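You operate a simulated robot arm through the tools that you are given. There is no shell and no other tool.

You are at the controls of a simulated robot arm. One attempt, no reset.

## Task
The upper rollers slip: set their knob to the mandrel's size, then reset.
Fine: free their clamp lever and tighten it again; shut the guard before the reset.

It is judged by the outcome, as a careful person would: the job done as asked, and still so three seconds after it is handed in. It fails if anything else is knocked over, pushed out of place, dropped, spilled or broken.

## Robot
A 6-joint arm with a fingered hand, fixed in place. Base frame: the origin is on the floor under the middle of its stand, x ahead of it, y to its left, z up. Readings come in m, rad, newtons and seconds.
It reaches about 1.034 m from its shoulder. Its first joint turns from -2.897 to 2.897 rad. Payload 5 kg.
The TCP is the grasp point between the finger pads, 0.037 m short of the fingertips. In the tool frame z runs along the fingers and y along their closing line. The gripper opens to 0.124 m; its body begins 0.043 m behind the TCP. The gripper is a hand of 3 fingers: y runs from the thumb to the fingers, the wrist lies at [-0.021, -0.125, -0.215] in the tool frame, and closing takes about 1.5 s.
Orientation is told as [roll, pitch, yaw] about the base's x, y, z axes, in that order, counted from this pose: with the fingers straight down and the wrist toward the robot, the tool's x, y and z point along [0, 1, 0], [1, 0, 0] and [0, 0, -1] of the base frame.

## Interface
- The arm moves only by the tool step_arm. Its arguments are lists of equal length, an entry for each row: "offset": the shift along the tool's x, y, z in units of 500 mm (1.0 is 500 mm), a list of three; "turn": the turn, a rotation vector about the tool's x, y, z in units of 180 degrees (1.0 is 180 degrees), a list of three. In form: {"offset": [[dx, dy, dz], ...], "turn": [[rx, ry, rz], ...]}. A call has 1 to 20 rows; each row is the pose to reach, as a shift and turn from the pose commanded when the call began, along the tool's axes at that moment. "gripper" is the finger opening in m, from 0 to 0.124, set as the call begins (left out, the last holds). A call with a number of a shift or a turn outside -1 to 1 is refused whole. Each row takes 0.2 s and may step no farther than 0.05 m and 0.15 rad from the row before; otherwise, or with a gripper value out of range, the whole call is refused. Where a pose cannot be reached the arm comes as near as it can. A force on the tool above 90 N (or 10 N above the force at the start of the call, whichever is more), or a blocked arm, ends the call early, and 0.2 s more pass. Each finger travels about 0.072 m/s and halts on what it meets, pressing with about 25 N; the grip force reading is that of the motor and also rises with nothing between the fingers. The clock runs only during rows and for 0.2 s after the last one: add rows that repeat a pose to give the fingers time. The reply holds the time, the measured pose of the TCP, the force on the tool along the base axes, the opening and the grip force, in the units named above and with some noise, with the torque about the TCP (base axes, N m) and any sound that the robot's microphone picked up, and new pictures: "views" is both (left out), scene, wrist or none.
- Cameras (640 x 400 px; columns grow to the right, rows downward): "scene" is fixed at [0.3993, -0.4979, 1.9348]; the picture's right is [0.96, 0.30, 0.00], its down [-0.12, 0.38, -0.92] and it looks along [-0.27, 0.88, 0.39] (base axes); focal length 214 px, centre (320, 200). "wrist" rides on the gripper at [0.072, -0.104, -0.154] in the tool frame; the picture's right is [-0.83, 0.26, -0.49], its down [-0.51, -0.72, 0.47] and it looks along [-0.23, 0.64, 0.73] (tool axes); focal length 243 px, centre (320, 200). There is no depth. A picture from a camera that has moved, and an enlarged one, comes with that camera's place and axes in the base frame and with its lens.
- set_fingers(index, middle, thumb_bend, thumb_turn): sets how far each is bent, from 0 (flat) to 100 (curled in); at 30 the hand is open as for a grip, at 70 the pads meet at the TCP. One left out holds its place. A second passes; each finger stops where it meets its share of the squeeze, and holds until it gets a number again. A gripper value or a shape takes the hand back. It gives what a move gives, with no picture; readings hold the bend of each and the force on the fingers (four entries, about 0 where the hand has none), thumb and palm. thumb_turn goes from beside the hand (0) to across from the fingers (100), as for a grip.
- preshape(shape): the hand has 3 fingers and takes this shape, open, in about a second: jaw (thumb against the fingers, like two jaws); tri (thumb and two fingers); tip (a fingertip pinch); poke (one finger out to press); point (the index stretched); flat (the hand flat); cup (the hand cupped); fist (a fist). The gripper value then closes the fingers along that shape, each until it touches; the sizes above hold for jaw. It gives what a move gives, with no picture.
- close_up(camera, box): a new picture of the part [left, top, right, bottom] of that camera's present view, enlarged. The clock stands still meanwhile.
- job_done(): hands the job in; it is judged then, once.

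Nothing tells you positions but the pictures and the camera data. Unless the task says otherwise, let go and move clear before handing in.

The tools are called after "Emit:" as name(argument=value, ...) on one line, values as JSON. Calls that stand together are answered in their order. step_arm: Moves the arm, as the interface text tells. Its arguments: {"type":"object","properties":{"offset":{"type":"array","items":{"type":"array","items":{"type":"number"}}},"turn":{"type":"array","items":{"type":"array","items":{"type":"number"}}},"gripper":{"type":"number"},"views":{"type":"string","enum":["both","scene","wrist","none"]}},"required":["offset","turn"]} The other tools are called the same way: preshape (shape) gives the hand a shape; set_fingers (index, middle, thumb_bend, thumb_turn) moves the fingers one by one; close_up (camera, box) takes an enlarged picture of a part of a camera's view; job_done () hands the job in.

At the start:

```text
time: 0.0
eef_pos: [0.4387, 0.0353, 1.7208]
ee_rot: [3.129, -0.811, -2.884]
contact_force: [0.7, 0.0, -0.2]
wrist_torque: [0.0, 0.0, 0.02]
gripper_width: 0.1236
finger_force: 0.0
shape: jaw
bend: [30.0, 30.0, 30.0, 97.0]
finger forces: [0.0, 0.1, 0.0, 0.0, 0.0, 0.0]
```

scene: 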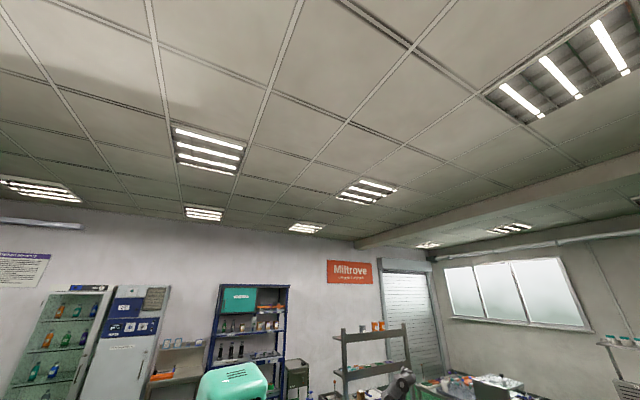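
wrist: 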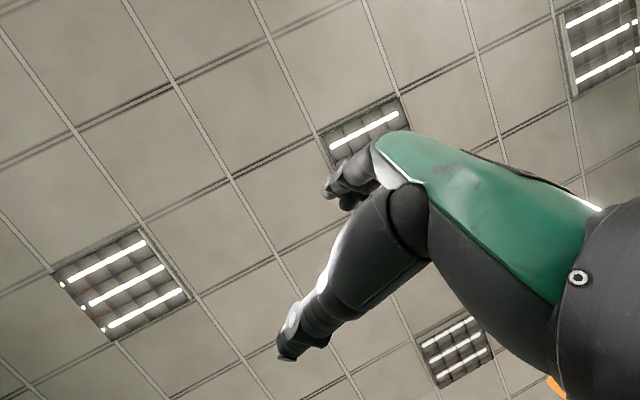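

The scene camera looks mostly at the ceiling and the wrist camera sees the ceiling too, so no machine is visible yet. I'll enlarge parts of the views to find out what lies around before moving.

Emit:
close_up(camera="scene", box=[0, 250, 320, 400])

Emit:
close_up(camera="scene", box=[320, 250, 640, 400])

```text
2.00 times, centred on (160, 325) of scene
camera zoom: at [0.3993, -0.4979, 1.9348], right [0.96, 0.3, 0.0], down [-0.12, 0.38, -0.92], along [-0.27, 0.88, 0.39], focal length 429 px, centre (640, -50)
```

zoom: 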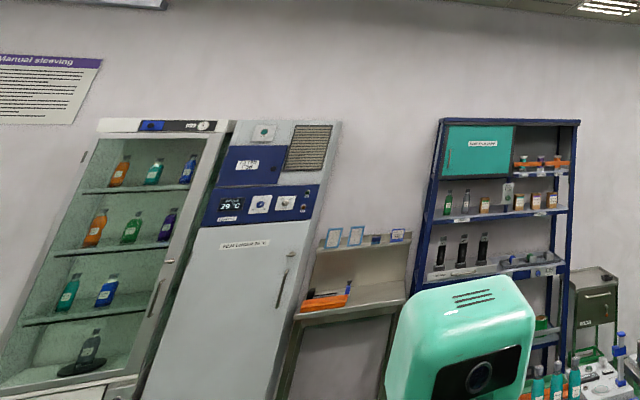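

```text
2.00 times, centred on (480, 325) of scene
camera zoom: at [0.3993, -0.4979, 1.9348], right [0.96, 0.3, 0.0], down [-0.12, 0.38, -0.92], along [-0.27, 0.88, 0.39], focal length 429 px, centre (0, -50)
```

zoom: 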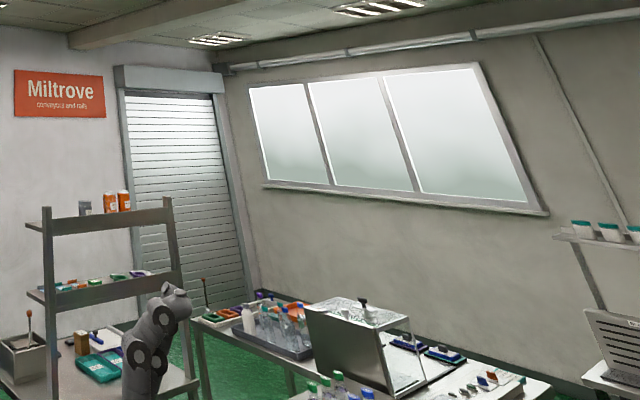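

The scene view shows only the room's background (shelves, bench, window), not the machine with the rollers. I'll turn the hand about its x axis so that the wrist camera swings from the ceiling down to the front.

Emit:
step_arm(offset=[[0, 0, 0], [0, 0, 0], [0, 0, 0], [0, 0, 0], [0, 0, 0], [0, 0, 0], [0, 0, 0], [0, 0, 0], [0, 0, 0], [0, 0, 0], [0, 0, 0]], turn=[[0.045, 0, 0], [0.09, 0, 0], [0.135, 0, 0], [0.18, 0, 0], [0.225, 0, 0], [0.27, 0, 0], [0.315, 0, 0], [0.36, 0, 0], [0.405, 0, 0], [0.45, 0, 0], [0.49, 0, 0]])

```text
time: 2.4
eef_pos: [0.4007, -0.0242, 1.7258]
ee_rot: [0.015, -0.796, 0.247]
contact_force: [0.7, 0.7, 0.3]
wrist_torque: [0.0, 0.04, 0.01]
gripper_width: 0.1239
finger_force: 0.1
shape: jaw
bend: [30.0, 30.0, 30.0, 97.0]
finger forces: [0.1, 0.0, 0.0, 0.0, 0.1, 0.0]
out of reach, approached as far as the arm can: row 1, 2, 3, 4, 5, 6, 7, 8, 9, 10, 11
camera wrist: at [0.2076, -0.0017, 1.7599], right [0.05, -0.85, 0.52], down [-0.04, -0.52, -0.85], along [1.0, 0.02, -0.06], focal length 243 px, centre (320, 200)
```

scene: 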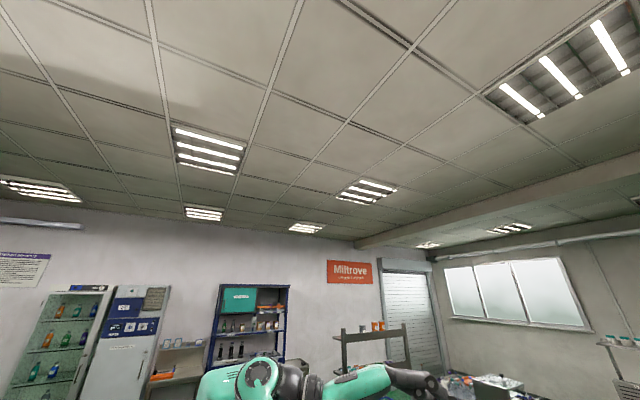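
wrist: 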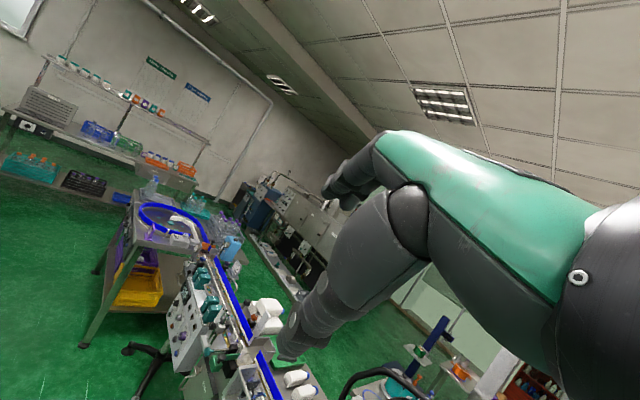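

The wrist camera now looks ahead: a conveyor line with a small machine lies in front and below. I'll lower the hand a little and tilt it further down to see the near work area.

Emit:
step_arm(offset=[[0.004, -0.07, 0.047], [0.008, -0.14, 0.094], [0.012, -0.21, 0.14], [0.016, -0.28, 0.187], [0.02, -0.35, 0.234], [0.024, -0.425, 0.28]], turn=[[0.04, 0, 0], [0.08, 0, 0], [0.12, 0, 0], [0.16, 0, 0], [0.2, 0, 0], [0.24, 0, 0]])

```text
time: 3.4
eef_pos: [0.3095, -0.0442, 1.5719]
ee_rot: [0.034, -0.333, 0.217]
contact_force: [9.1, -5.2, 2.6]
wrist_torque: [0.72, 1.59, 0.58]
gripper_width: 0.1238
finger_force: 0.0
shape: jaw
bend: [30.0, 30.0, 30.0, 97.0]
finger forces: [0.1, 0.0, 0.0, 0.1, 0.0, 0.1]
out of reach, approached as far as the arm can: row 1, 2, 3, 4
stopped in row 4: the force on the tool passed its limit at 121 N (the readings are from after the stop); the commanded pose is now the measured one
camera wrist: at [0.1498, -0.0112, 1.686], right [0.28, -0.81, 0.52], down [-0.41, -0.59, -0.7], along [0.87, -0.02, -0.49], focal length 243 px, centre (320, 200)
```

scene: 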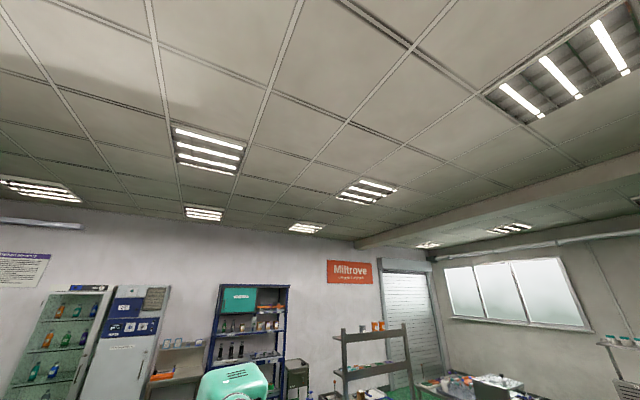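
wrist: 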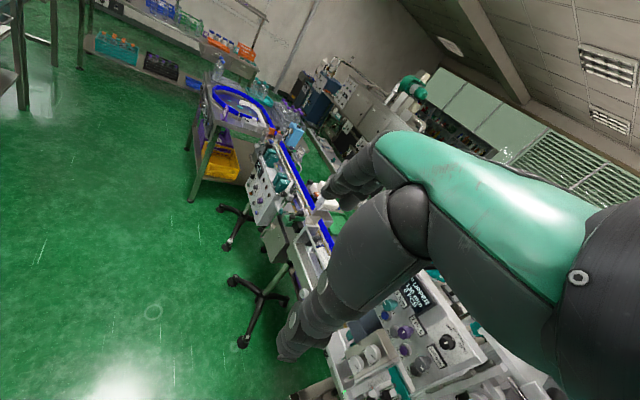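

The call was stopped by a contact, likely the hand against the robot's own arm because it was drawn in too close. The machine with knobs and a display lies ahead to the right and below. I'll move the hand forward and away first, then turn the view to the right.

Emit:
step_arm(offset=[[-0.049, 0.078, -0.008], [-0.098, 0.156, -0.017], [-0.147, 0.234, -0.025], [-0.147, 0.234, -0.025], [-0.147, 0.234, -0.025], [-0.147, 0.234, -0.025], [-0.147, 0.234, -0.025]], turn=[[0, 0, 0], [0, 0, 0], [-0.001, -0.0125, 0.036], [-0.0024, -0.025, 0.072], [-0.0036, -0.0375, 0.108], [-0.0048, -0.05, 0.144], [-0.006, -0.0625, 0.18]])

```text
time: 4.5
eef_pos: [0.2891, -0.1157, 1.6129]
ee_rot: [0.045, -0.33, -0.053]
contact_force: [9.5, -15.1, -10.2]
wrist_torque: [1.13, -0.53, 2.01]
gripper_width: 0.1237
finger_force: 0.0
shape: jaw
bend: [30.0, 30.0, 30.0, 98.0]
finger forces: [0.0, 0.0, 0.1, 0.1, 0.0, 0.1]
out of reach, approached as far as the arm can: row 1, 2, 3, 4, 5
stopped in row 5: the force on the tool passed its limit at 142 N (the readings are from after the stop); the commanded pose is now the measured one
camera wrist: at [0.1438, -0.0435, 1.7274], right [0.06, -0.86, 0.51], down [-0.55, -0.46, -0.7], along [0.84, -0.24, -0.49], focal length 243 px, centre (320, 200)
```

scene: 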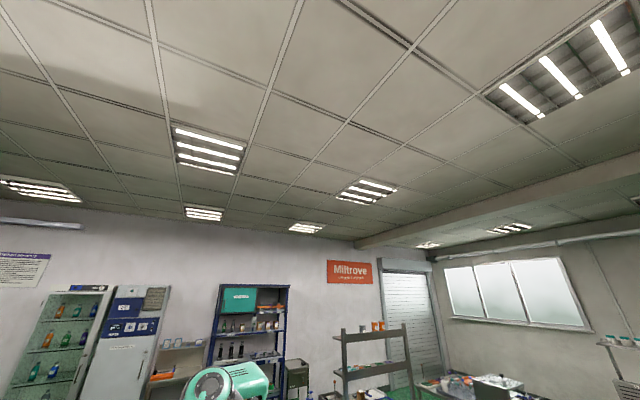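
wrist: 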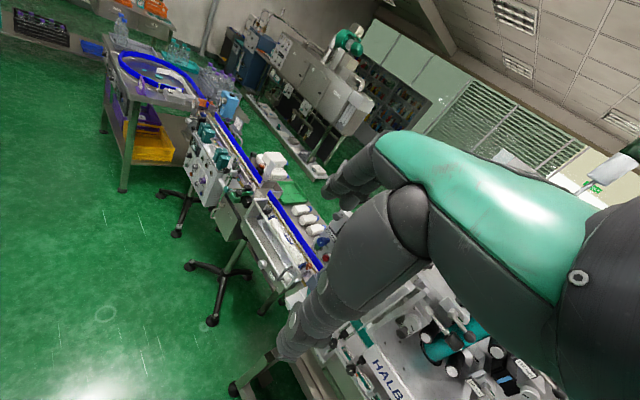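

The arm keeps meeting itself where it is folded; the machine (a "HALB…" label, rollers, knobs) lies to the robot's right at about y = -0.8, z around 0.95. I'll unfold the arm by moving the hand forward, right and down.

Emit:
step_arm(offset=[[-0.034, 0.027, 0.078], [-0.069, 0.055, 0.157], [-0.103, 0.082, 0.235], [-0.137, 0.109, 0.313], [-0.172, 0.137, 0.392], [-0.206, 0.164, 0.47]], turn=[[0, 0, 0], [0, 0, 0], [0, 0, 0], [0, 0, 0], [0, 0, 0], [0, 0, 0]])

```text
time: 5.9
eef_pos: [0.2801, -0.1557, 1.4993]
ee_rot: [0.044, -0.334, -0.051]
contact_force: [0.3, -0.3, 0.9]
wrist_torque: [0.01, 0.03, 0.01]
gripper_width: 0.1242
finger_force: 0.0
shape: jaw
bend: [30.0, 30.0, 30.0, 98.0]
finger forces: [0.0, 0.0, 0.0, 0.0, 0.0, 0.1]
out of reach, approached as far as the arm can: row 1, 2, 3, 4, 5, 6
camera wrist: at [0.1347, -0.0837, 1.6131], right [0.05, -0.85, 0.52], down [-0.54, -0.46, -0.7], along [0.84, -0.24, -0.49], focal length 243 px, centre (320, 200)
```

scene: 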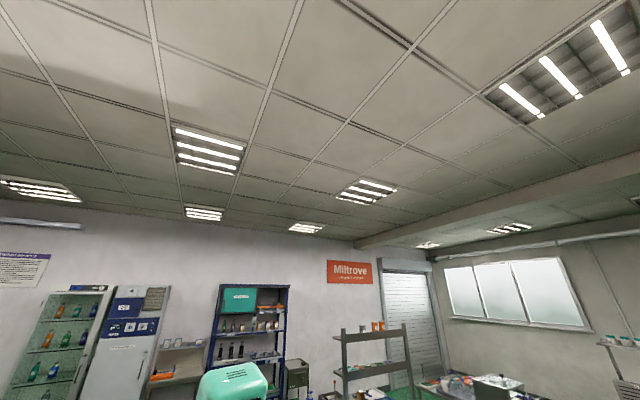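
wrist: 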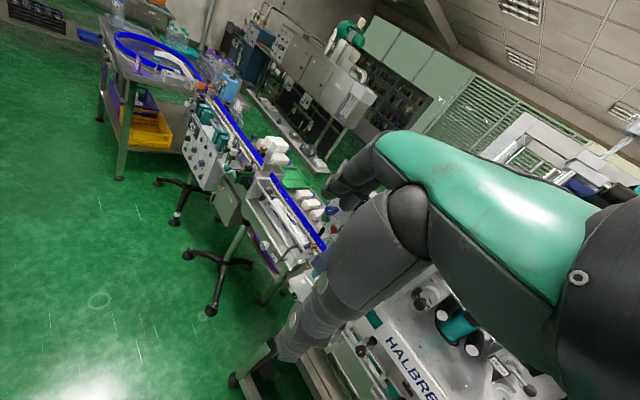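

The hand is free of contact now, hovering at about (0.28, -0.16, 1.50), and the machine with the "HALBRE…" label is to the lower right. I'll swing the arm about its base axis to the right to face the machine.

Emit:
step_arm(offset=[[-0.077, -0.042, -0.018], [-0.147, -0.095, -0.039], [-0.208, -0.156, -0.063], [-0.259, -0.225, -0.089], [-0.3, -0.299, -0.116], [-0.329, -0.379, -0.145]], turn=[[-0.0019, -0.0144, 0.0422], [-0.0038, -0.0289, 0.0843], [-0.0057, -0.0433, 0.1265], [-0.0076, -0.0578, 0.1687], [-0.0095, -0.0722, 0.2108], [-0.0114, -0.0866, 0.253]], views="both")

```text
time: 7.3
eef_pos: [0.0572, -0.2721, 1.5056]
ee_rot: [0.05, -0.35, -0.892]
contact_force: [1.3, -0.5, -0.3]
wrist_torque: [0.01, 0.03, -0.01]
gripper_width: 0.124
finger_force: 0.1
shape: jaw
bend: [30.0, 30.0, 30.0, 98.0]
finger forces: [0.1, 0.0, 0.1, 0.0, 0.1, 0.0]
out of reach, approached as far as the arm can: row 1, 2, 3, 4, 5, 6
camera wrist: at [0.0133, -0.1148, 1.617], right [-0.61, -0.61, 0.51], down [-0.7, 0.09, -0.71], along [0.39, -0.79, -0.48], focal length 243 px, centre (320, 200)
```

scene: 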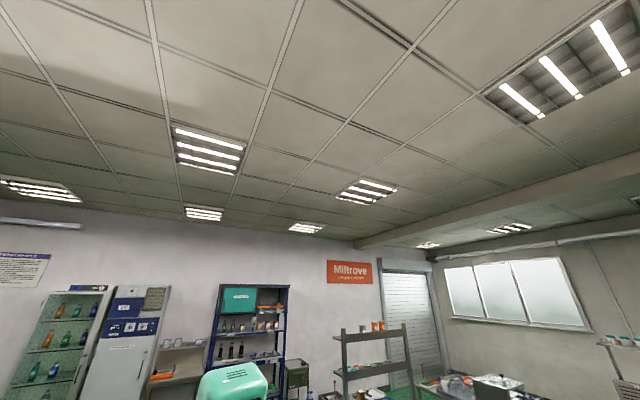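
wrist: 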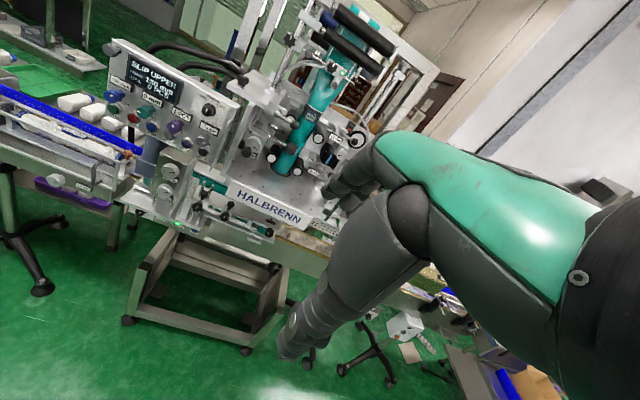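

The wrist view now shows the machine "HALBRENN" with a display reading "SLIP UPPER" and several knobs and rollers. I'll enlarge the important areas.

Emit:
close_up(camera="wrist", box=[80, 30, 260, 142])

Emit:
close_up(camera="wrist", box=[220, 60, 400, 172])

Emit:
close_up(camera="wrist", box=[120, 130, 340, 267])

Emit:
close_up(camera="wrist", box=[250, 0, 450, 125])

```text
3.56 times, centred on (170, 86) of wrist
camera zoom: at [0.0133, -0.1148, 1.617], right [-0.61, -0.61, 0.51], down [-0.7, 0.09, -0.71], along [0.39, -0.79, -0.48], focal length 863 px, centre (853, 605)
```

zoom: 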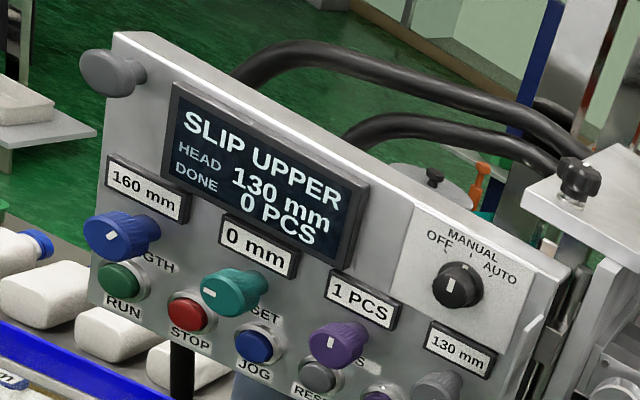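

```text
3.56 times, centred on (310, 116) of wrist
camera zoom: at [0.0133, -0.1148, 1.617], right [-0.61, -0.61, 0.51], down [-0.7, 0.09, -0.71], along [0.39, -0.79, -0.48], focal length 863 px, centre (356, 499)
```

zoom: 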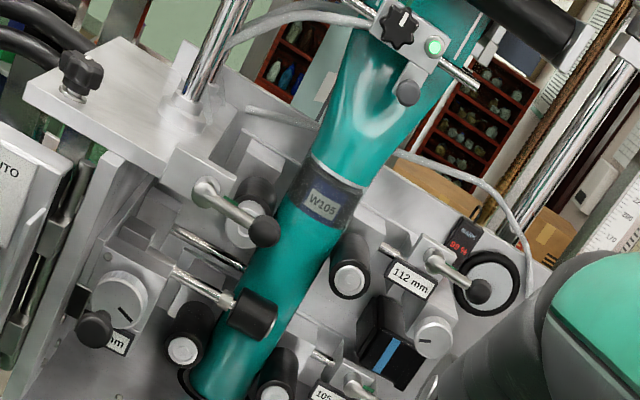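

```text
2.91 times, centred on (230, 198) of wrist
camera zoom: at [0.0133, -0.1148, 1.617], right [-0.61, -0.61, 0.51], down [-0.7, 0.09, -0.71], along [0.39, -0.79, -0.48], focal length 706 px, centre (582, 204)
```

zoom: 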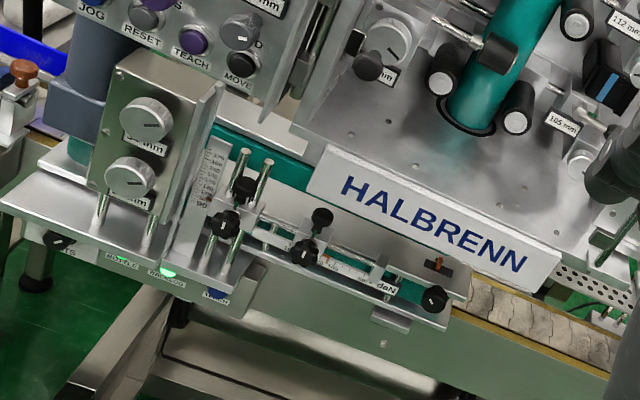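

```text
3.20 times, centred on (350, 62) of wrist
camera zoom: at [0.0133, -0.1148, 1.617], right [-0.61, -0.61, 0.51], down [-0.7, 0.09, -0.71], along [0.39, -0.79, -0.48], focal length 776 px, centre (224, 640)
```

zoom: 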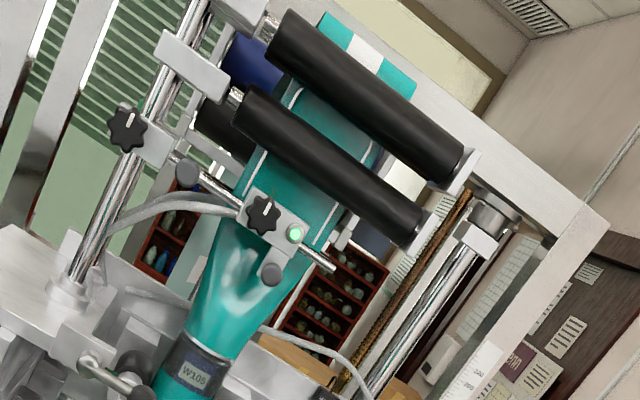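

The machine has a mandrel marked "W105" in a mint film tube, roller sets with knobs and little displays ("112 mm", "105 mm"), and a panel with RUN, STOP, JOG and RESET; the panel says "SLIP UPPER". I'll move a little toward it to triangulate positions and to check the arm's reach.

Emit:
step_arm(offset=[[-0.002, 0.06, 0.075], [-0.004, 0.12, 0.15], [-0.006, 0.18, 0.225]], turn=[[0, 0, 0], [0, 0, 0], [0, 0, 0]], views="wrist")

```text
time: 7.9
eef_pos: [0.0723, -0.2642, 1.4856]
ee_rot: [0.07, -0.34, -0.902]
contact_force: [0.2, 1.8, 4.4]
wrist_torque: [0.42, 0.23, -0.12]
gripper_width: 0.1242
finger_force: 0.0
shape: jaw
bend: [30.0, 30.0, 30.0, 98.0]
finger forces: [0.0, 0.1, 0.0, 0.0, 0.0, 0.0]
out of reach, approached as far as the arm can: row 1, 2
stopped in row 2: the force on the tool passed its limit at 99 N (the readings are from after the stop); the commanded pose is now the measured one
camera wrist: at [0.0283, -0.1071, 1.6002], right [-0.61, -0.62, 0.49], down [-0.69, 0.11, -0.72], along [0.39, -0.78, -0.49], focal length 243 px, centre (320, 200)
```

wrist: 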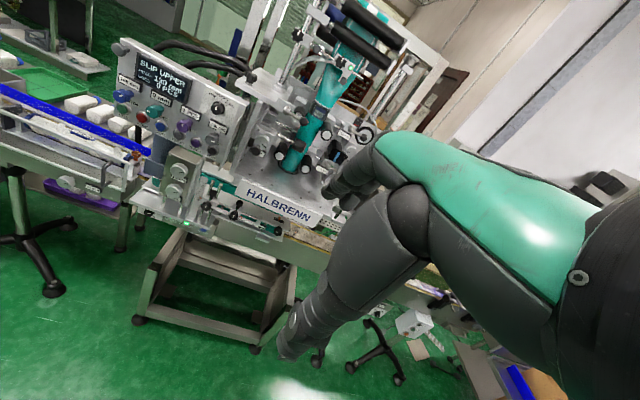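

The arm touched itself again, so I need to understand its posture. I'll enlarge the bottom of the scene view, where the robot's own arm shows.

Emit:
close_up(camera="scene", box=[150, 300, 310, 400])

```text
4.00 times, centred on (230, 350) of scene
camera zoom: at [0.3993, -0.4979, 1.9348], right [0.96, 0.3, 0.0], down [-0.12, 0.38, -0.92], along [-0.27, 0.88, 0.39], focal length 858 px, centre (680, -400)
```

zoom: 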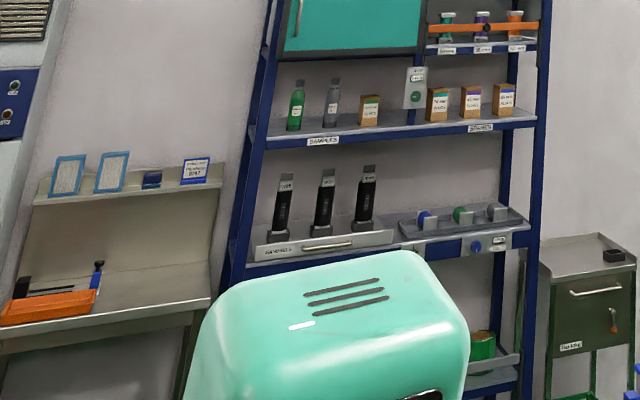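

The mint box with vents is the robot's own head, and the arm was drawn back next to it because the wrist is bent near its limit. I'll pitch the hand back up while moving it outward over free space (the machine's front is about 0.8 m from the base axis) to unfold the arm.

Emit:
step_arm(offset=[[-0.007, 0.078, 0.028], [-0.014, 0.156, 0.056], [-0.021, 0.234, 0.084], [-0.029, 0.312, 0.113], [-0.036, 0.39, 0.141], [-0.043, 0.468, 0.169]], turn=[[-0.042, 0, 0], [-0.083, 0, 0], [-0.125, 0, 0], [-0.167, 0, 0], [-0.208, 0, 0], [-0.25, 0, 0]])

```text
time: 9.3
eef_pos: [0.2159, -0.4755, 1.4847]
ee_rot: [0.151, -1.12, -1.016]
contact_force: [-0.6, 0.1, 0.5]
wrist_torque: [0.03, 0.02, 0.06]
gripper_width: 0.124
finger_force: 0.1
shape: jaw
bend: [30.0, 30.0, 30.0, 97.0]
finger forces: [0.0, 0.1, 0.1, 0.0, 0.0, 0.0]
out of reach, approached as far as the arm can: row 1, 2, 3, 4, 5, 6
camera wrist: at [0.1582, -0.2881, 1.4611], right [-0.87, -0.29, 0.39], down [-0.27, -0.38, -0.89], along [0.41, -0.88, 0.25], focal length 243 px, centre (320, 200)
```

scene: 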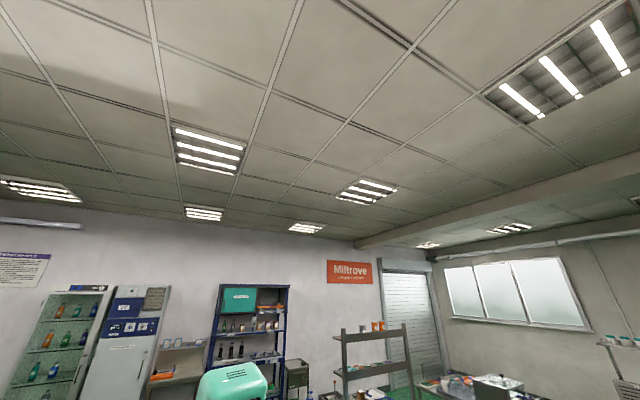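
wrist: 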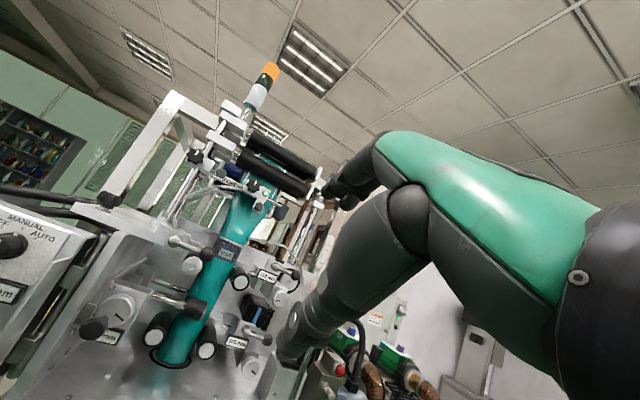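

Now the hand reached the wanted place and the machine is seen from closer. I'll enlarge the roller area and the panel.

Emit:
close_up(camera="wrist", box=[60, 220, 320, 382])

Emit:
close_up(camera="wrist", box=[120, 60, 340, 197])

Emit:
close_up(camera="wrist", box=[160, 200, 300, 288])

```text
2.46 times, centred on (190, 301) of wrist
camera zoom: at [0.1582, -0.2881, 1.4611], right [-0.87, -0.29, 0.39], down [-0.27, -0.38, -0.89], along [0.41, -0.88, 0.25], focal length 597 px, centre (640, -49)
```

zoom: 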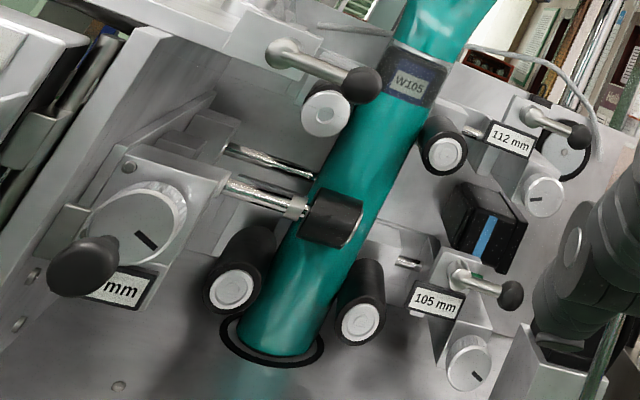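

```text
2.91 times, centred on (230, 128) of wrist
camera zoom: at [0.1582, -0.2881, 1.4611], right [-0.87, -0.29, 0.39], down [-0.27, -0.38, -0.89], along [0.41, -0.88, 0.25], focal length 706 px, centre (582, 408)
```

zoom: 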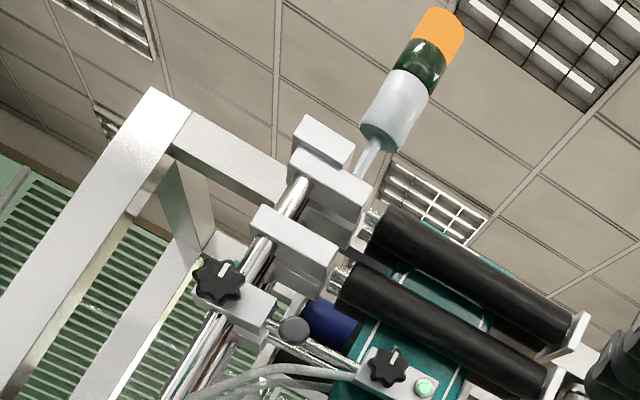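

```text
4.55 times, centred on (230, 244) of wrist
camera zoom: at [0.1582, -0.2881, 1.4611], right [-0.87, -0.29, 0.39], down [-0.27, -0.38, -0.89], along [0.41, -0.88, 0.25], focal length 1103 px, centre (729, 0)
```

zoom: 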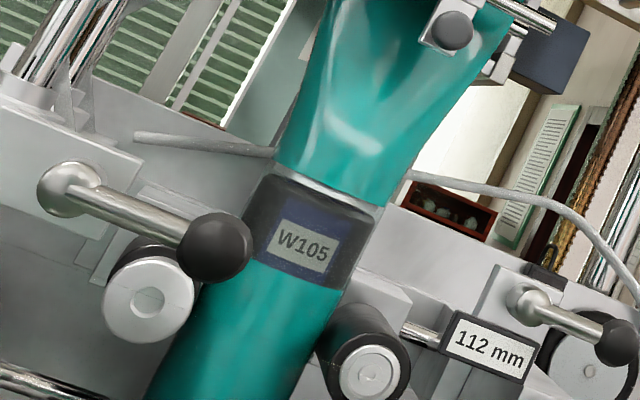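

I can make out the mandrel "W105", the upper-right station showing "112 mm" with its lever and knob, and the lower one showing "105 mm". I'll zoom in strongly on each to learn how lever, knob and labels are built.

Emit:
close_up(camera="wrist", box=[250, 250, 314, 290])

Emit:
close_up(camera="wrist", box=[240, 270, 320, 320])

Emit:
close_up(camera="wrist", box=[216, 310, 296, 360])

Emit:
close_up(camera="wrist", box=[70, 270, 166, 330])

Emit:
close_up(camera="wrist", box=[260, 290, 420, 390])

```text
10.00 times, centred on (282, 270) of wrist
camera zoom: at [0.1582, -0.2881, 1.4611], right [-0.87, -0.29, 0.39], down [-0.27, -0.38, -0.89], along [0.41, -0.88, 0.25], focal length 2426 px, centre (700, -500)
```

zoom: 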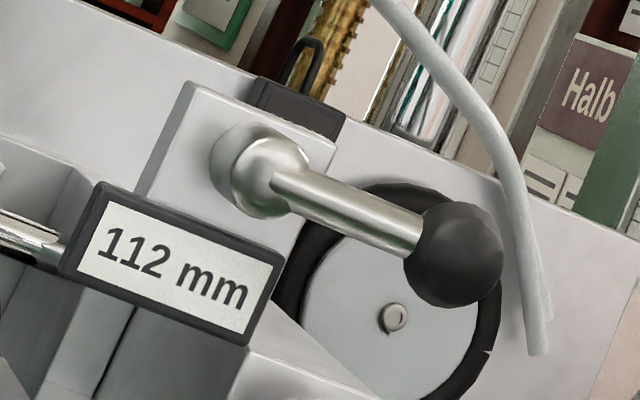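

```text
8.00 times, centred on (280, 295) of wrist
camera zoom: at [0.1582, -0.2881, 1.4611], right [-0.87, -0.29, 0.39], down [-0.27, -0.38, -0.89], along [0.41, -0.88, 0.25], focal length 1941 px, centre (640, -560)
```

zoom: 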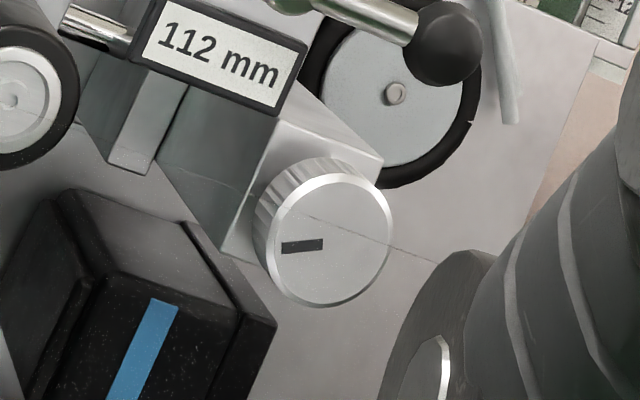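

```text
8.00 times, centred on (256, 335) of wrist
camera zoom: at [0.1582, -0.2881, 1.4611], right [-0.87, -0.29, 0.39], down [-0.27, -0.38, -0.89], along [0.41, -0.88, 0.25], focal length 1941 px, centre (832, -880)
```

zoom: 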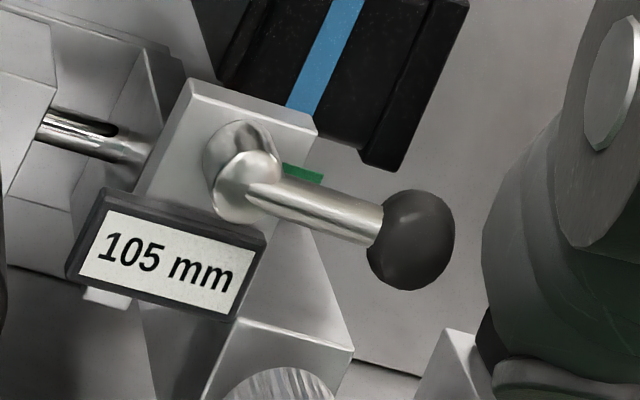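

```text
6.67 times, centred on (118, 300) of wrist
camera zoom: at [0.1582, -0.2881, 1.4611], right [-0.87, -0.29, 0.39], down [-0.27, -0.38, -0.89], along [0.41, -0.88, 0.25], focal length 1618 px, centre (1667, -467)
```

zoom: 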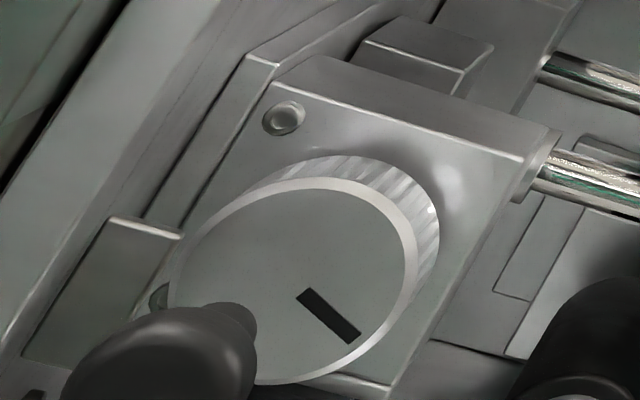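

```text
4.00 times, centred on (340, 340) of wrist
camera zoom: at [0.1582, -0.2881, 1.4611], right [-0.87, -0.29, 0.39], down [-0.27, -0.38, -0.89], along [0.41, -0.88, 0.25], focal length 970 px, centre (240, -360)
```

zoom: 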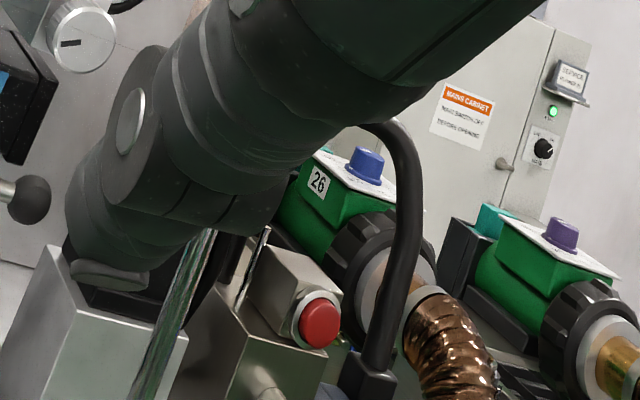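

I now know the upper station (lever about 5 cm with a black ball, knob about 37 mm wide with a black mark). The guard has not been found yet; something glass-like shows at the right edge. I'll turn the view right and a bit down to look for it.

Emit:
step_arm(offset=[[0, 0, 0], [0, 0, 0], [0, 0, 0], [0, 0, 0]], turn=[[0.0255, -0.032, 0.0155], [0.051, -0.0645, 0.031], [0.0765, -0.097, 0.0465], [0.102, -0.129, 0.062]], views="wrist")

```text
time: 10.3
eef_pos: [0.2182, -0.4956, 1.483]
ee_rot: [-0.011, -0.79, -1.315]
contact_force: [-0.2, 0.1, 0.4]
wrist_torque: [-0.01, -0.03, 0.04]
gripper_width: 0.1238
finger_force: 0.1
shape: jaw
bend: [30.0, 30.0, 30.0, 97.0]
finger forces: [0.0, 0.1, 0.0, 0.0, 0.1, 0.1]
out of reach, approached as far as the arm can: row 1, 2, 3, 4
camera wrist: at [0.2454, -0.3022, 1.5172], right [-0.84, -0.04, 0.54], down [-0.54, 0.04, -0.84], along [0.01, -1.0, -0.06], focal length 243 px, centre (320, 200)
```

wrist: 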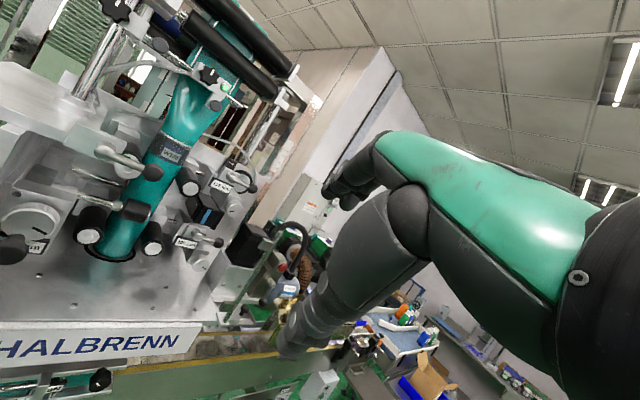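

Emit:
close_up(camera="wrist", box=[170, 180, 330, 280])

Emit:
close_up(camera="wrist", box=[170, 250, 330, 350])

Emit:
close_up(camera="wrist", box=[0, 130, 240, 280])

Emit:
close_up(camera="wrist", box=[0, 280, 200, 400])

```text
4.00 times, centred on (250, 230) of wrist
camera zoom: at [0.2454, -0.3022, 1.5172], right [-0.84, -0.04, 0.54], down [-0.54, 0.04, -0.84], along [0.01, -1.0, -0.06], focal length 970 px, centre (600, 80)
```

zoom: 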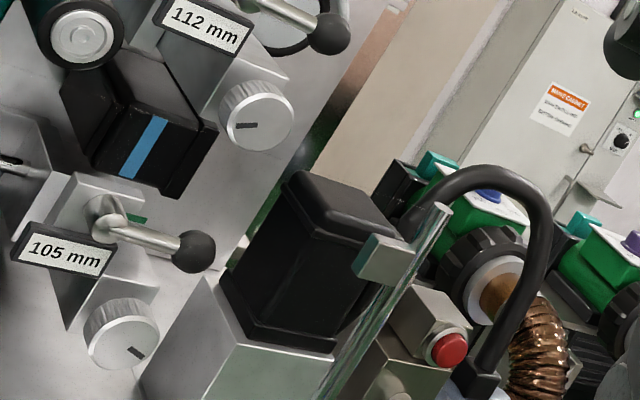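

```text
4.00 times, centred on (250, 300) of wrist
camera zoom: at [0.2454, -0.3022, 1.5172], right [-0.84, -0.04, 0.54], down [-0.54, 0.04, -0.84], along [0.01, -1.0, -0.06], focal length 970 px, centre (600, -200)
```

zoom: 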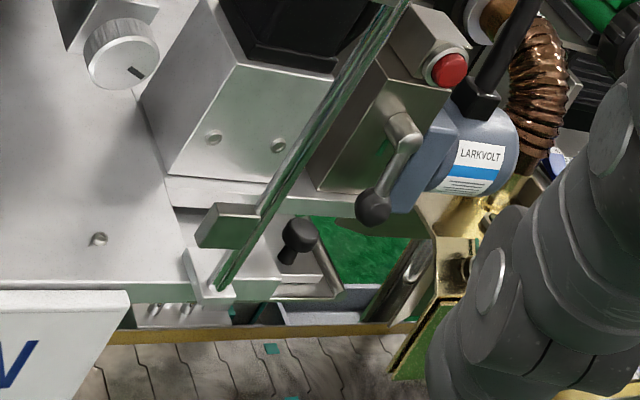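

```text
2.67 times, centred on (120, 205) of wrist
camera zoom: at [0.2454, -0.3022, 1.5172], right [-0.84, -0.04, 0.54], down [-0.54, 0.04, -0.84], along [0.01, -1.0, -0.06], focal length 647 px, centre (853, 187)
```

zoom: 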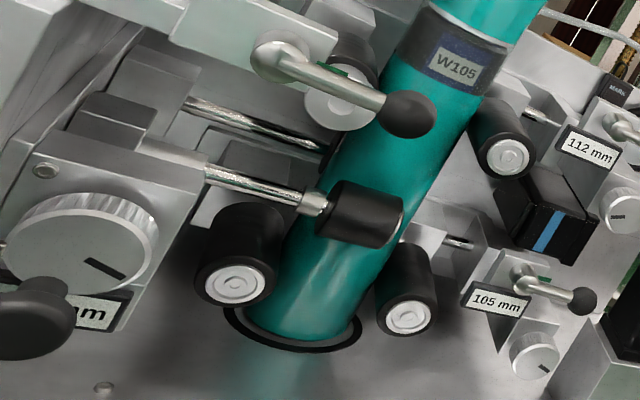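

```text
3.20 times, centred on (100, 340) of wrist
camera zoom: at [0.2454, -0.3022, 1.5172], right [-0.84, -0.04, 0.54], down [-0.54, 0.04, -0.84], along [0.01, -1.0, -0.06], focal length 776 px, centre (1024, -248)
```

zoom: 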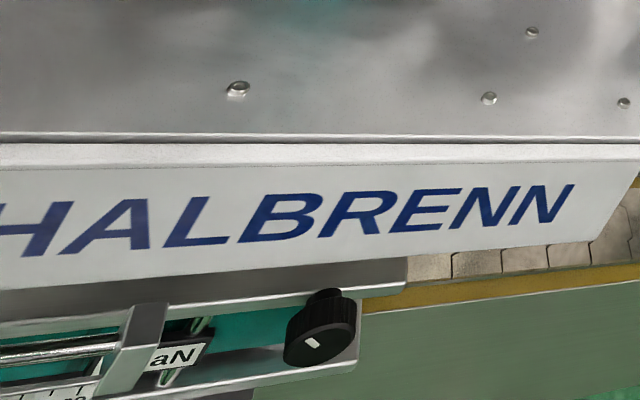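

There is a greenish glass edge standing at the machine's right end with two grey blocks on it, probably the guard's hinge or catch side. I'll zoom into it further.

Emit:
close_up(camera="wrist", box=[215, 220, 295, 270])

Emit:
close_up(camera="wrist", box=[205, 285, 285, 335])

Emit:
close_up(camera="wrist", box=[60, 0, 300, 150])

```text
8.00 times, centred on (255, 245) of wrist
camera zoom: at [0.2454, -0.3022, 1.5172], right [-0.84, -0.04, 0.54], down [-0.54, 0.04, -0.84], along [0.01, -1.0, -0.06], focal length 1941 px, centre (840, -160)
```

zoom: 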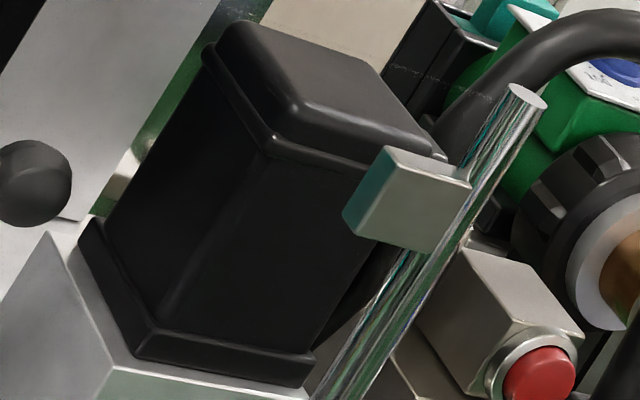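

```text
8.00 times, centred on (245, 310) of wrist
camera zoom: at [0.2454, -0.3022, 1.5172], right [-0.84, -0.04, 0.54], down [-0.54, 0.04, -0.84], along [0.01, -1.0, -0.06], focal length 1941 px, centre (920, -680)
```

zoom: 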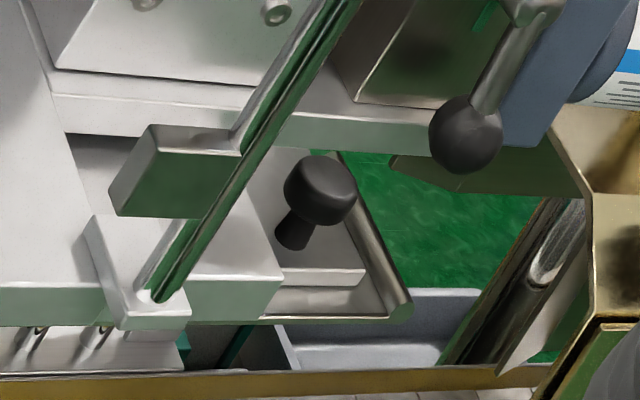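

```text
2.67 times, centred on (180, 75) of wrist
camera zoom: at [0.2454, -0.3022, 1.5172], right [-0.84, -0.04, 0.54], down [-0.54, 0.04, -0.84], along [0.01, -1.0, -0.06], focal length 647 px, centre (693, 533)
```

zoom: 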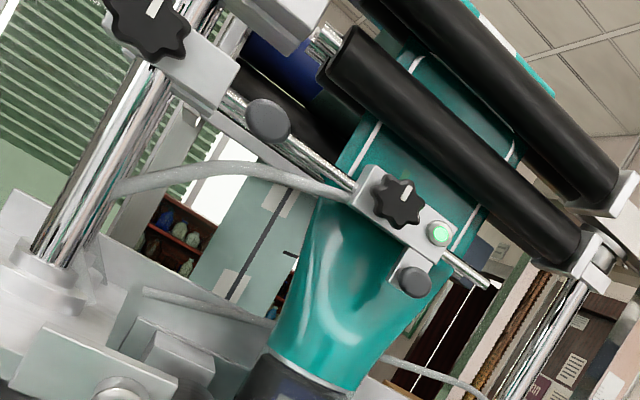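

That is a chrome hinge post with two hinge blocks at the machine's right front corner; the guard pane itself is still unclear. I'll turn further right and shift to the left and up a little to see the area beyond the post.

Emit:
step_arm(offset=[[0.042, 0, -0.036], [0.085, 0, -0.072], [0.128, 0, -0.108], [0.17, 0, -0.143]], turn=[[0.016, -0.0225, 0.0225], [0.032, -0.045, 0.045], [0.048, -0.0675, 0.0675], [0.064, -0.09, 0.09]], views="wrist")

```text
time: 11.3
eef_pos: [0.3078, -0.4259, 1.5307]
ee_rot: [-0.068, -0.617, -1.695]
contact_force: [0.2, -0.8, 0.3]
wrist_torque: [0.0, -0.01, 0.0]
gripper_width: 0.1242
finger_force: 0.1
shape: jaw
bend: [30.0, 30.0, 30.0, 97.0]
finger forces: [0.0, 0.0, 0.0, 0.1, 0.0, 0.0]
out of reach, approached as far as the arm can: row 1, 2, 3, 4
camera wrist: at [0.412, -0.2666, 1.5912], right [-0.78, 0.2, 0.6], down [-0.49, 0.4, -0.77], along [-0.39, -0.89, -0.21], focal length 243 px, centre (320, 200)
```

wrist: 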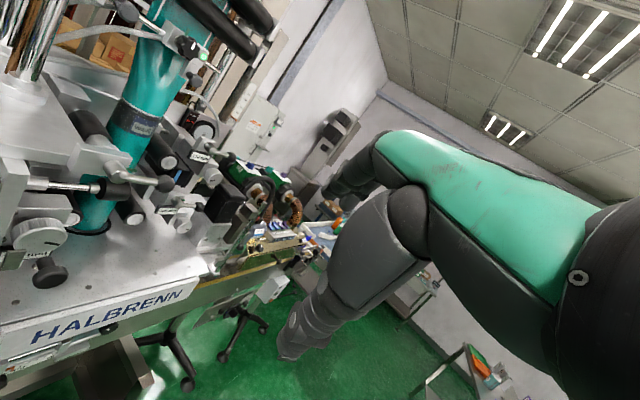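

Emit:
close_up(camera="wrist", box=[160, 180, 340, 292])

Emit:
close_up(camera="wrist", box=[0, 140, 230, 284])

Emit:
close_up(camera="wrist", box=[0, 0, 230, 144])

```text
3.56 times, centred on (250, 236) of wrist
camera zoom: at [0.412, -0.2666, 1.5912], right [-0.78, 0.2, 0.6], down [-0.49, 0.4, -0.77], along [-0.39, -0.89, -0.21], focal length 863 px, centre (569, 72)
```

zoom: 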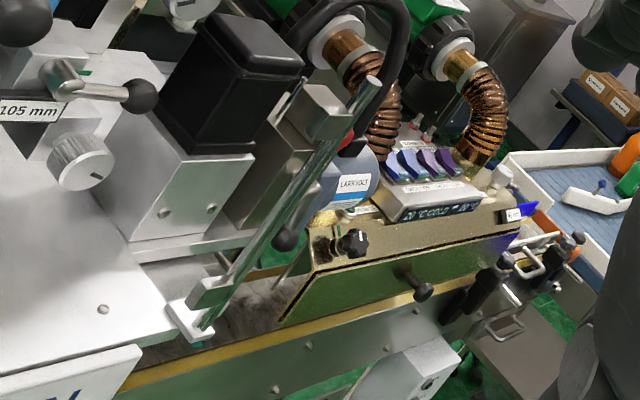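

```text
2.78 times, centred on (115, 212) of wrist
camera zoom: at [0.412, -0.2666, 1.5912], right [-0.78, 0.2, 0.6], down [-0.49, 0.4, -0.77], along [-0.39, -0.89, -0.21], focal length 674 px, centre (889, 167)
```

zoom: 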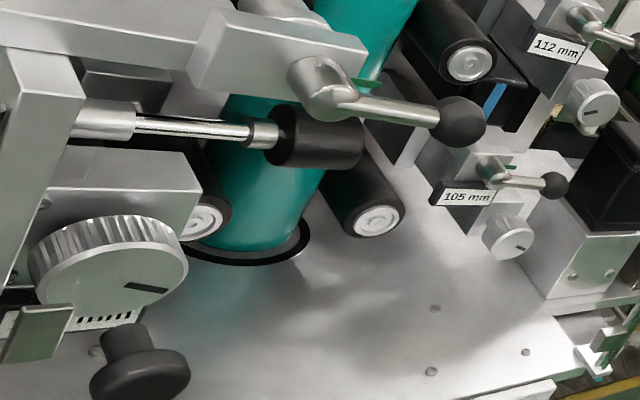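

```text
2.78 times, centred on (115, 72) of wrist
camera zoom: at [0.412, -0.2666, 1.5912], right [-0.78, 0.2, 0.6], down [-0.49, 0.4, -0.77], along [-0.39, -0.89, -0.21], focal length 674 px, centre (889, 556)
```

zoom: 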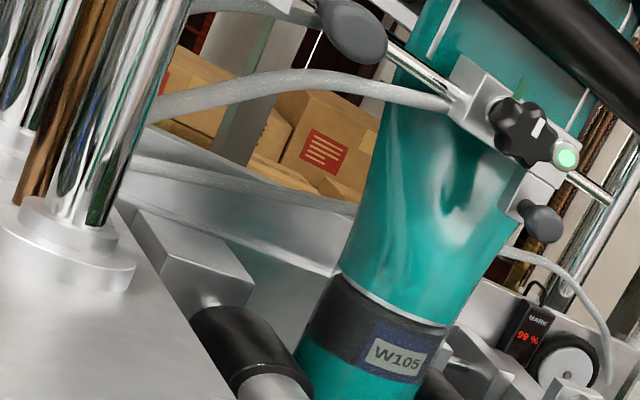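

The post and blocks at the right look like the catch side; small similar blocks show at the far left by the big knob. I'll swing the view to the left half of the machine to find the guard pane.

Emit:
step_arm(offset=[[0, 0, 0], [0, 0, 0], [0, 0, 0], [0, 0, 0], [0, 0, 0], [0, 0, 0], [0, 0, 0]], turn=[[-0.0023, 0.0237, -0.0333], [-0.0046, 0.0474, -0.0666], [-0.0069, 0.071, -0.1], [-0.0091, 0.0947, -0.1331], [-0.0114, 0.1184, -0.1664], [-0.0137, 0.1421, -0.1997], [-0.016, 0.1658, -0.233]], views="wrist")

```text
time: 12.9
eef_pos: [0.2939, -0.4885, 1.5017]
ee_rot: [-0.029, -0.646, -0.787]
contact_force: [0.0, -0.2, 1.5]
wrist_torque: [0.0, -0.02, 0.03]
gripper_width: 0.1238
finger_force: 0.0
shape: jaw
bend: [30.0, 30.0, 30.0, 98.0]
finger forces: [0.1, 0.0, 0.0, 0.0, 0.0, 0.0]
out of reach, approached as far as the arm can: row 1, 2, 3, 4, 5, 6, 7
camera wrist: at [0.2274, -0.3118, 1.5592], right [-0.65, -0.5, 0.57], down [-0.58, -0.15, -0.8], along [0.49, -0.85, -0.19], focal length 243 px, centre (320, 200)
```

wrist: 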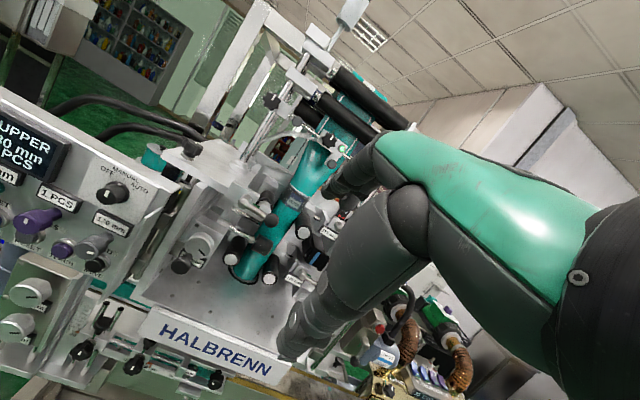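

Emit:
close_up(camera="wrist", box=[100, 150, 260, 250])

Emit:
close_up(camera="wrist", box=[0, 240, 240, 390])

Emit:
close_up(camera="wrist", box=[0, 80, 160, 180])

Emit:
close_up(camera="wrist", box=[180, 0, 420, 150])

Emit:
close_up(camera="wrist", box=[220, 160, 350, 241])

```text
4.00 times, centred on (180, 200) of wrist
camera zoom: at [0.2274, -0.3118, 1.5592], right [-0.65, -0.5, 0.57], down [-0.58, -0.15, -0.8], along [0.49, -0.85, -0.19], focal length 970 px, centre (880, 200)
```

zoom: 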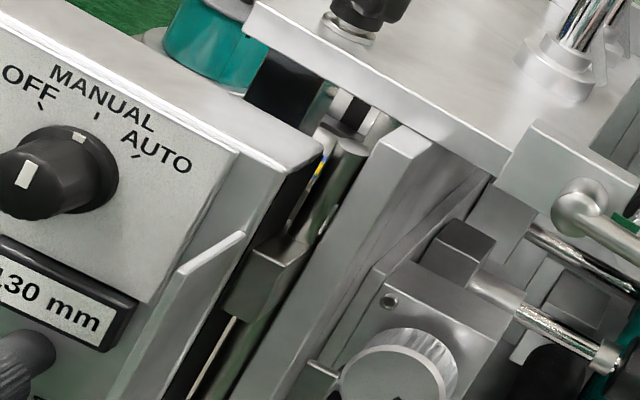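

```text
2.67 times, centred on (120, 315) of wrist
camera zoom: at [0.2274, -0.3118, 1.5592], right [-0.65, -0.5, 0.57], down [-0.58, -0.15, -0.8], along [0.49, -0.85, -0.19], focal length 647 px, centre (853, -107)
```

zoom: 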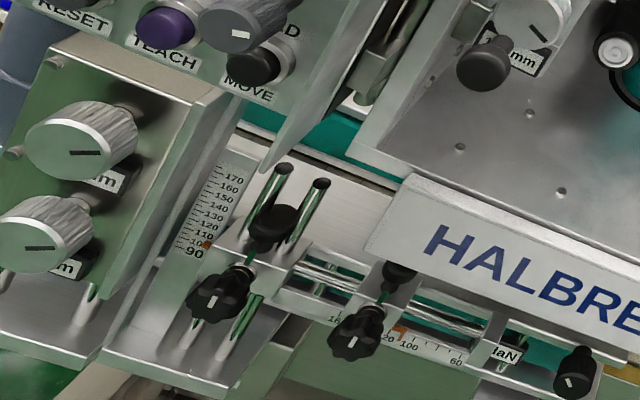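

```text
4.00 times, centred on (80, 130) of wrist
camera zoom: at [0.2274, -0.3118, 1.5592], right [-0.65, -0.5, 0.57], down [-0.58, -0.15, -0.8], along [0.49, -0.85, -0.19], focal length 970 px, centre (1280, 480)
```

zoom: 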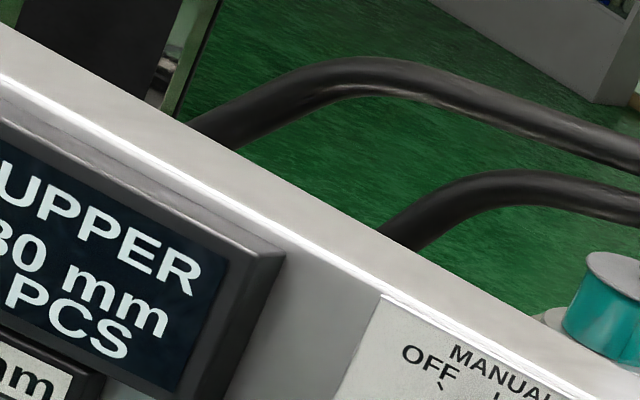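

```text
2.67 times, centred on (300, 75) of wrist
camera zoom: at [0.2274, -0.3118, 1.5592], right [-0.65, -0.5, 0.57], down [-0.58, -0.15, -0.8], along [0.49, -0.85, -0.19], focal length 647 px, centre (373, 533)
```

zoom: 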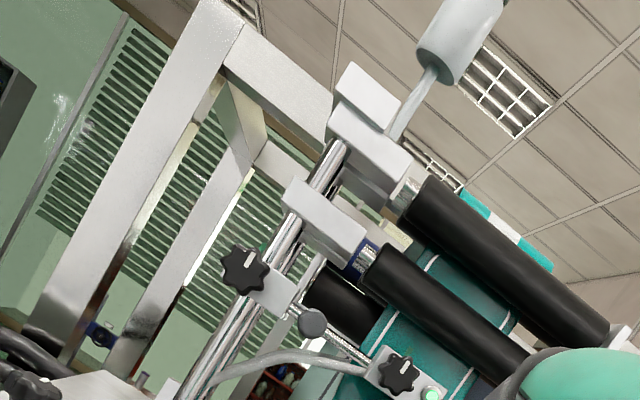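

```text
4.92 times, centred on (285, 200) of wrist
camera zoom: at [0.2274, -0.3118, 1.5592], right [-0.65, -0.5, 0.57], down [-0.58, -0.15, -0.8], along [0.49, -0.85, -0.19], focal length 1194 px, centre (492, 198)
```

zoom: 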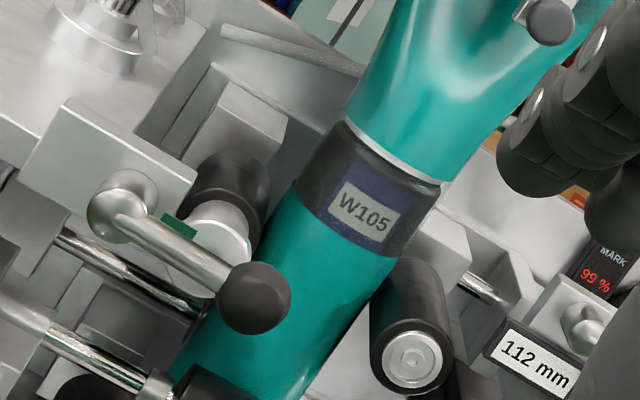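

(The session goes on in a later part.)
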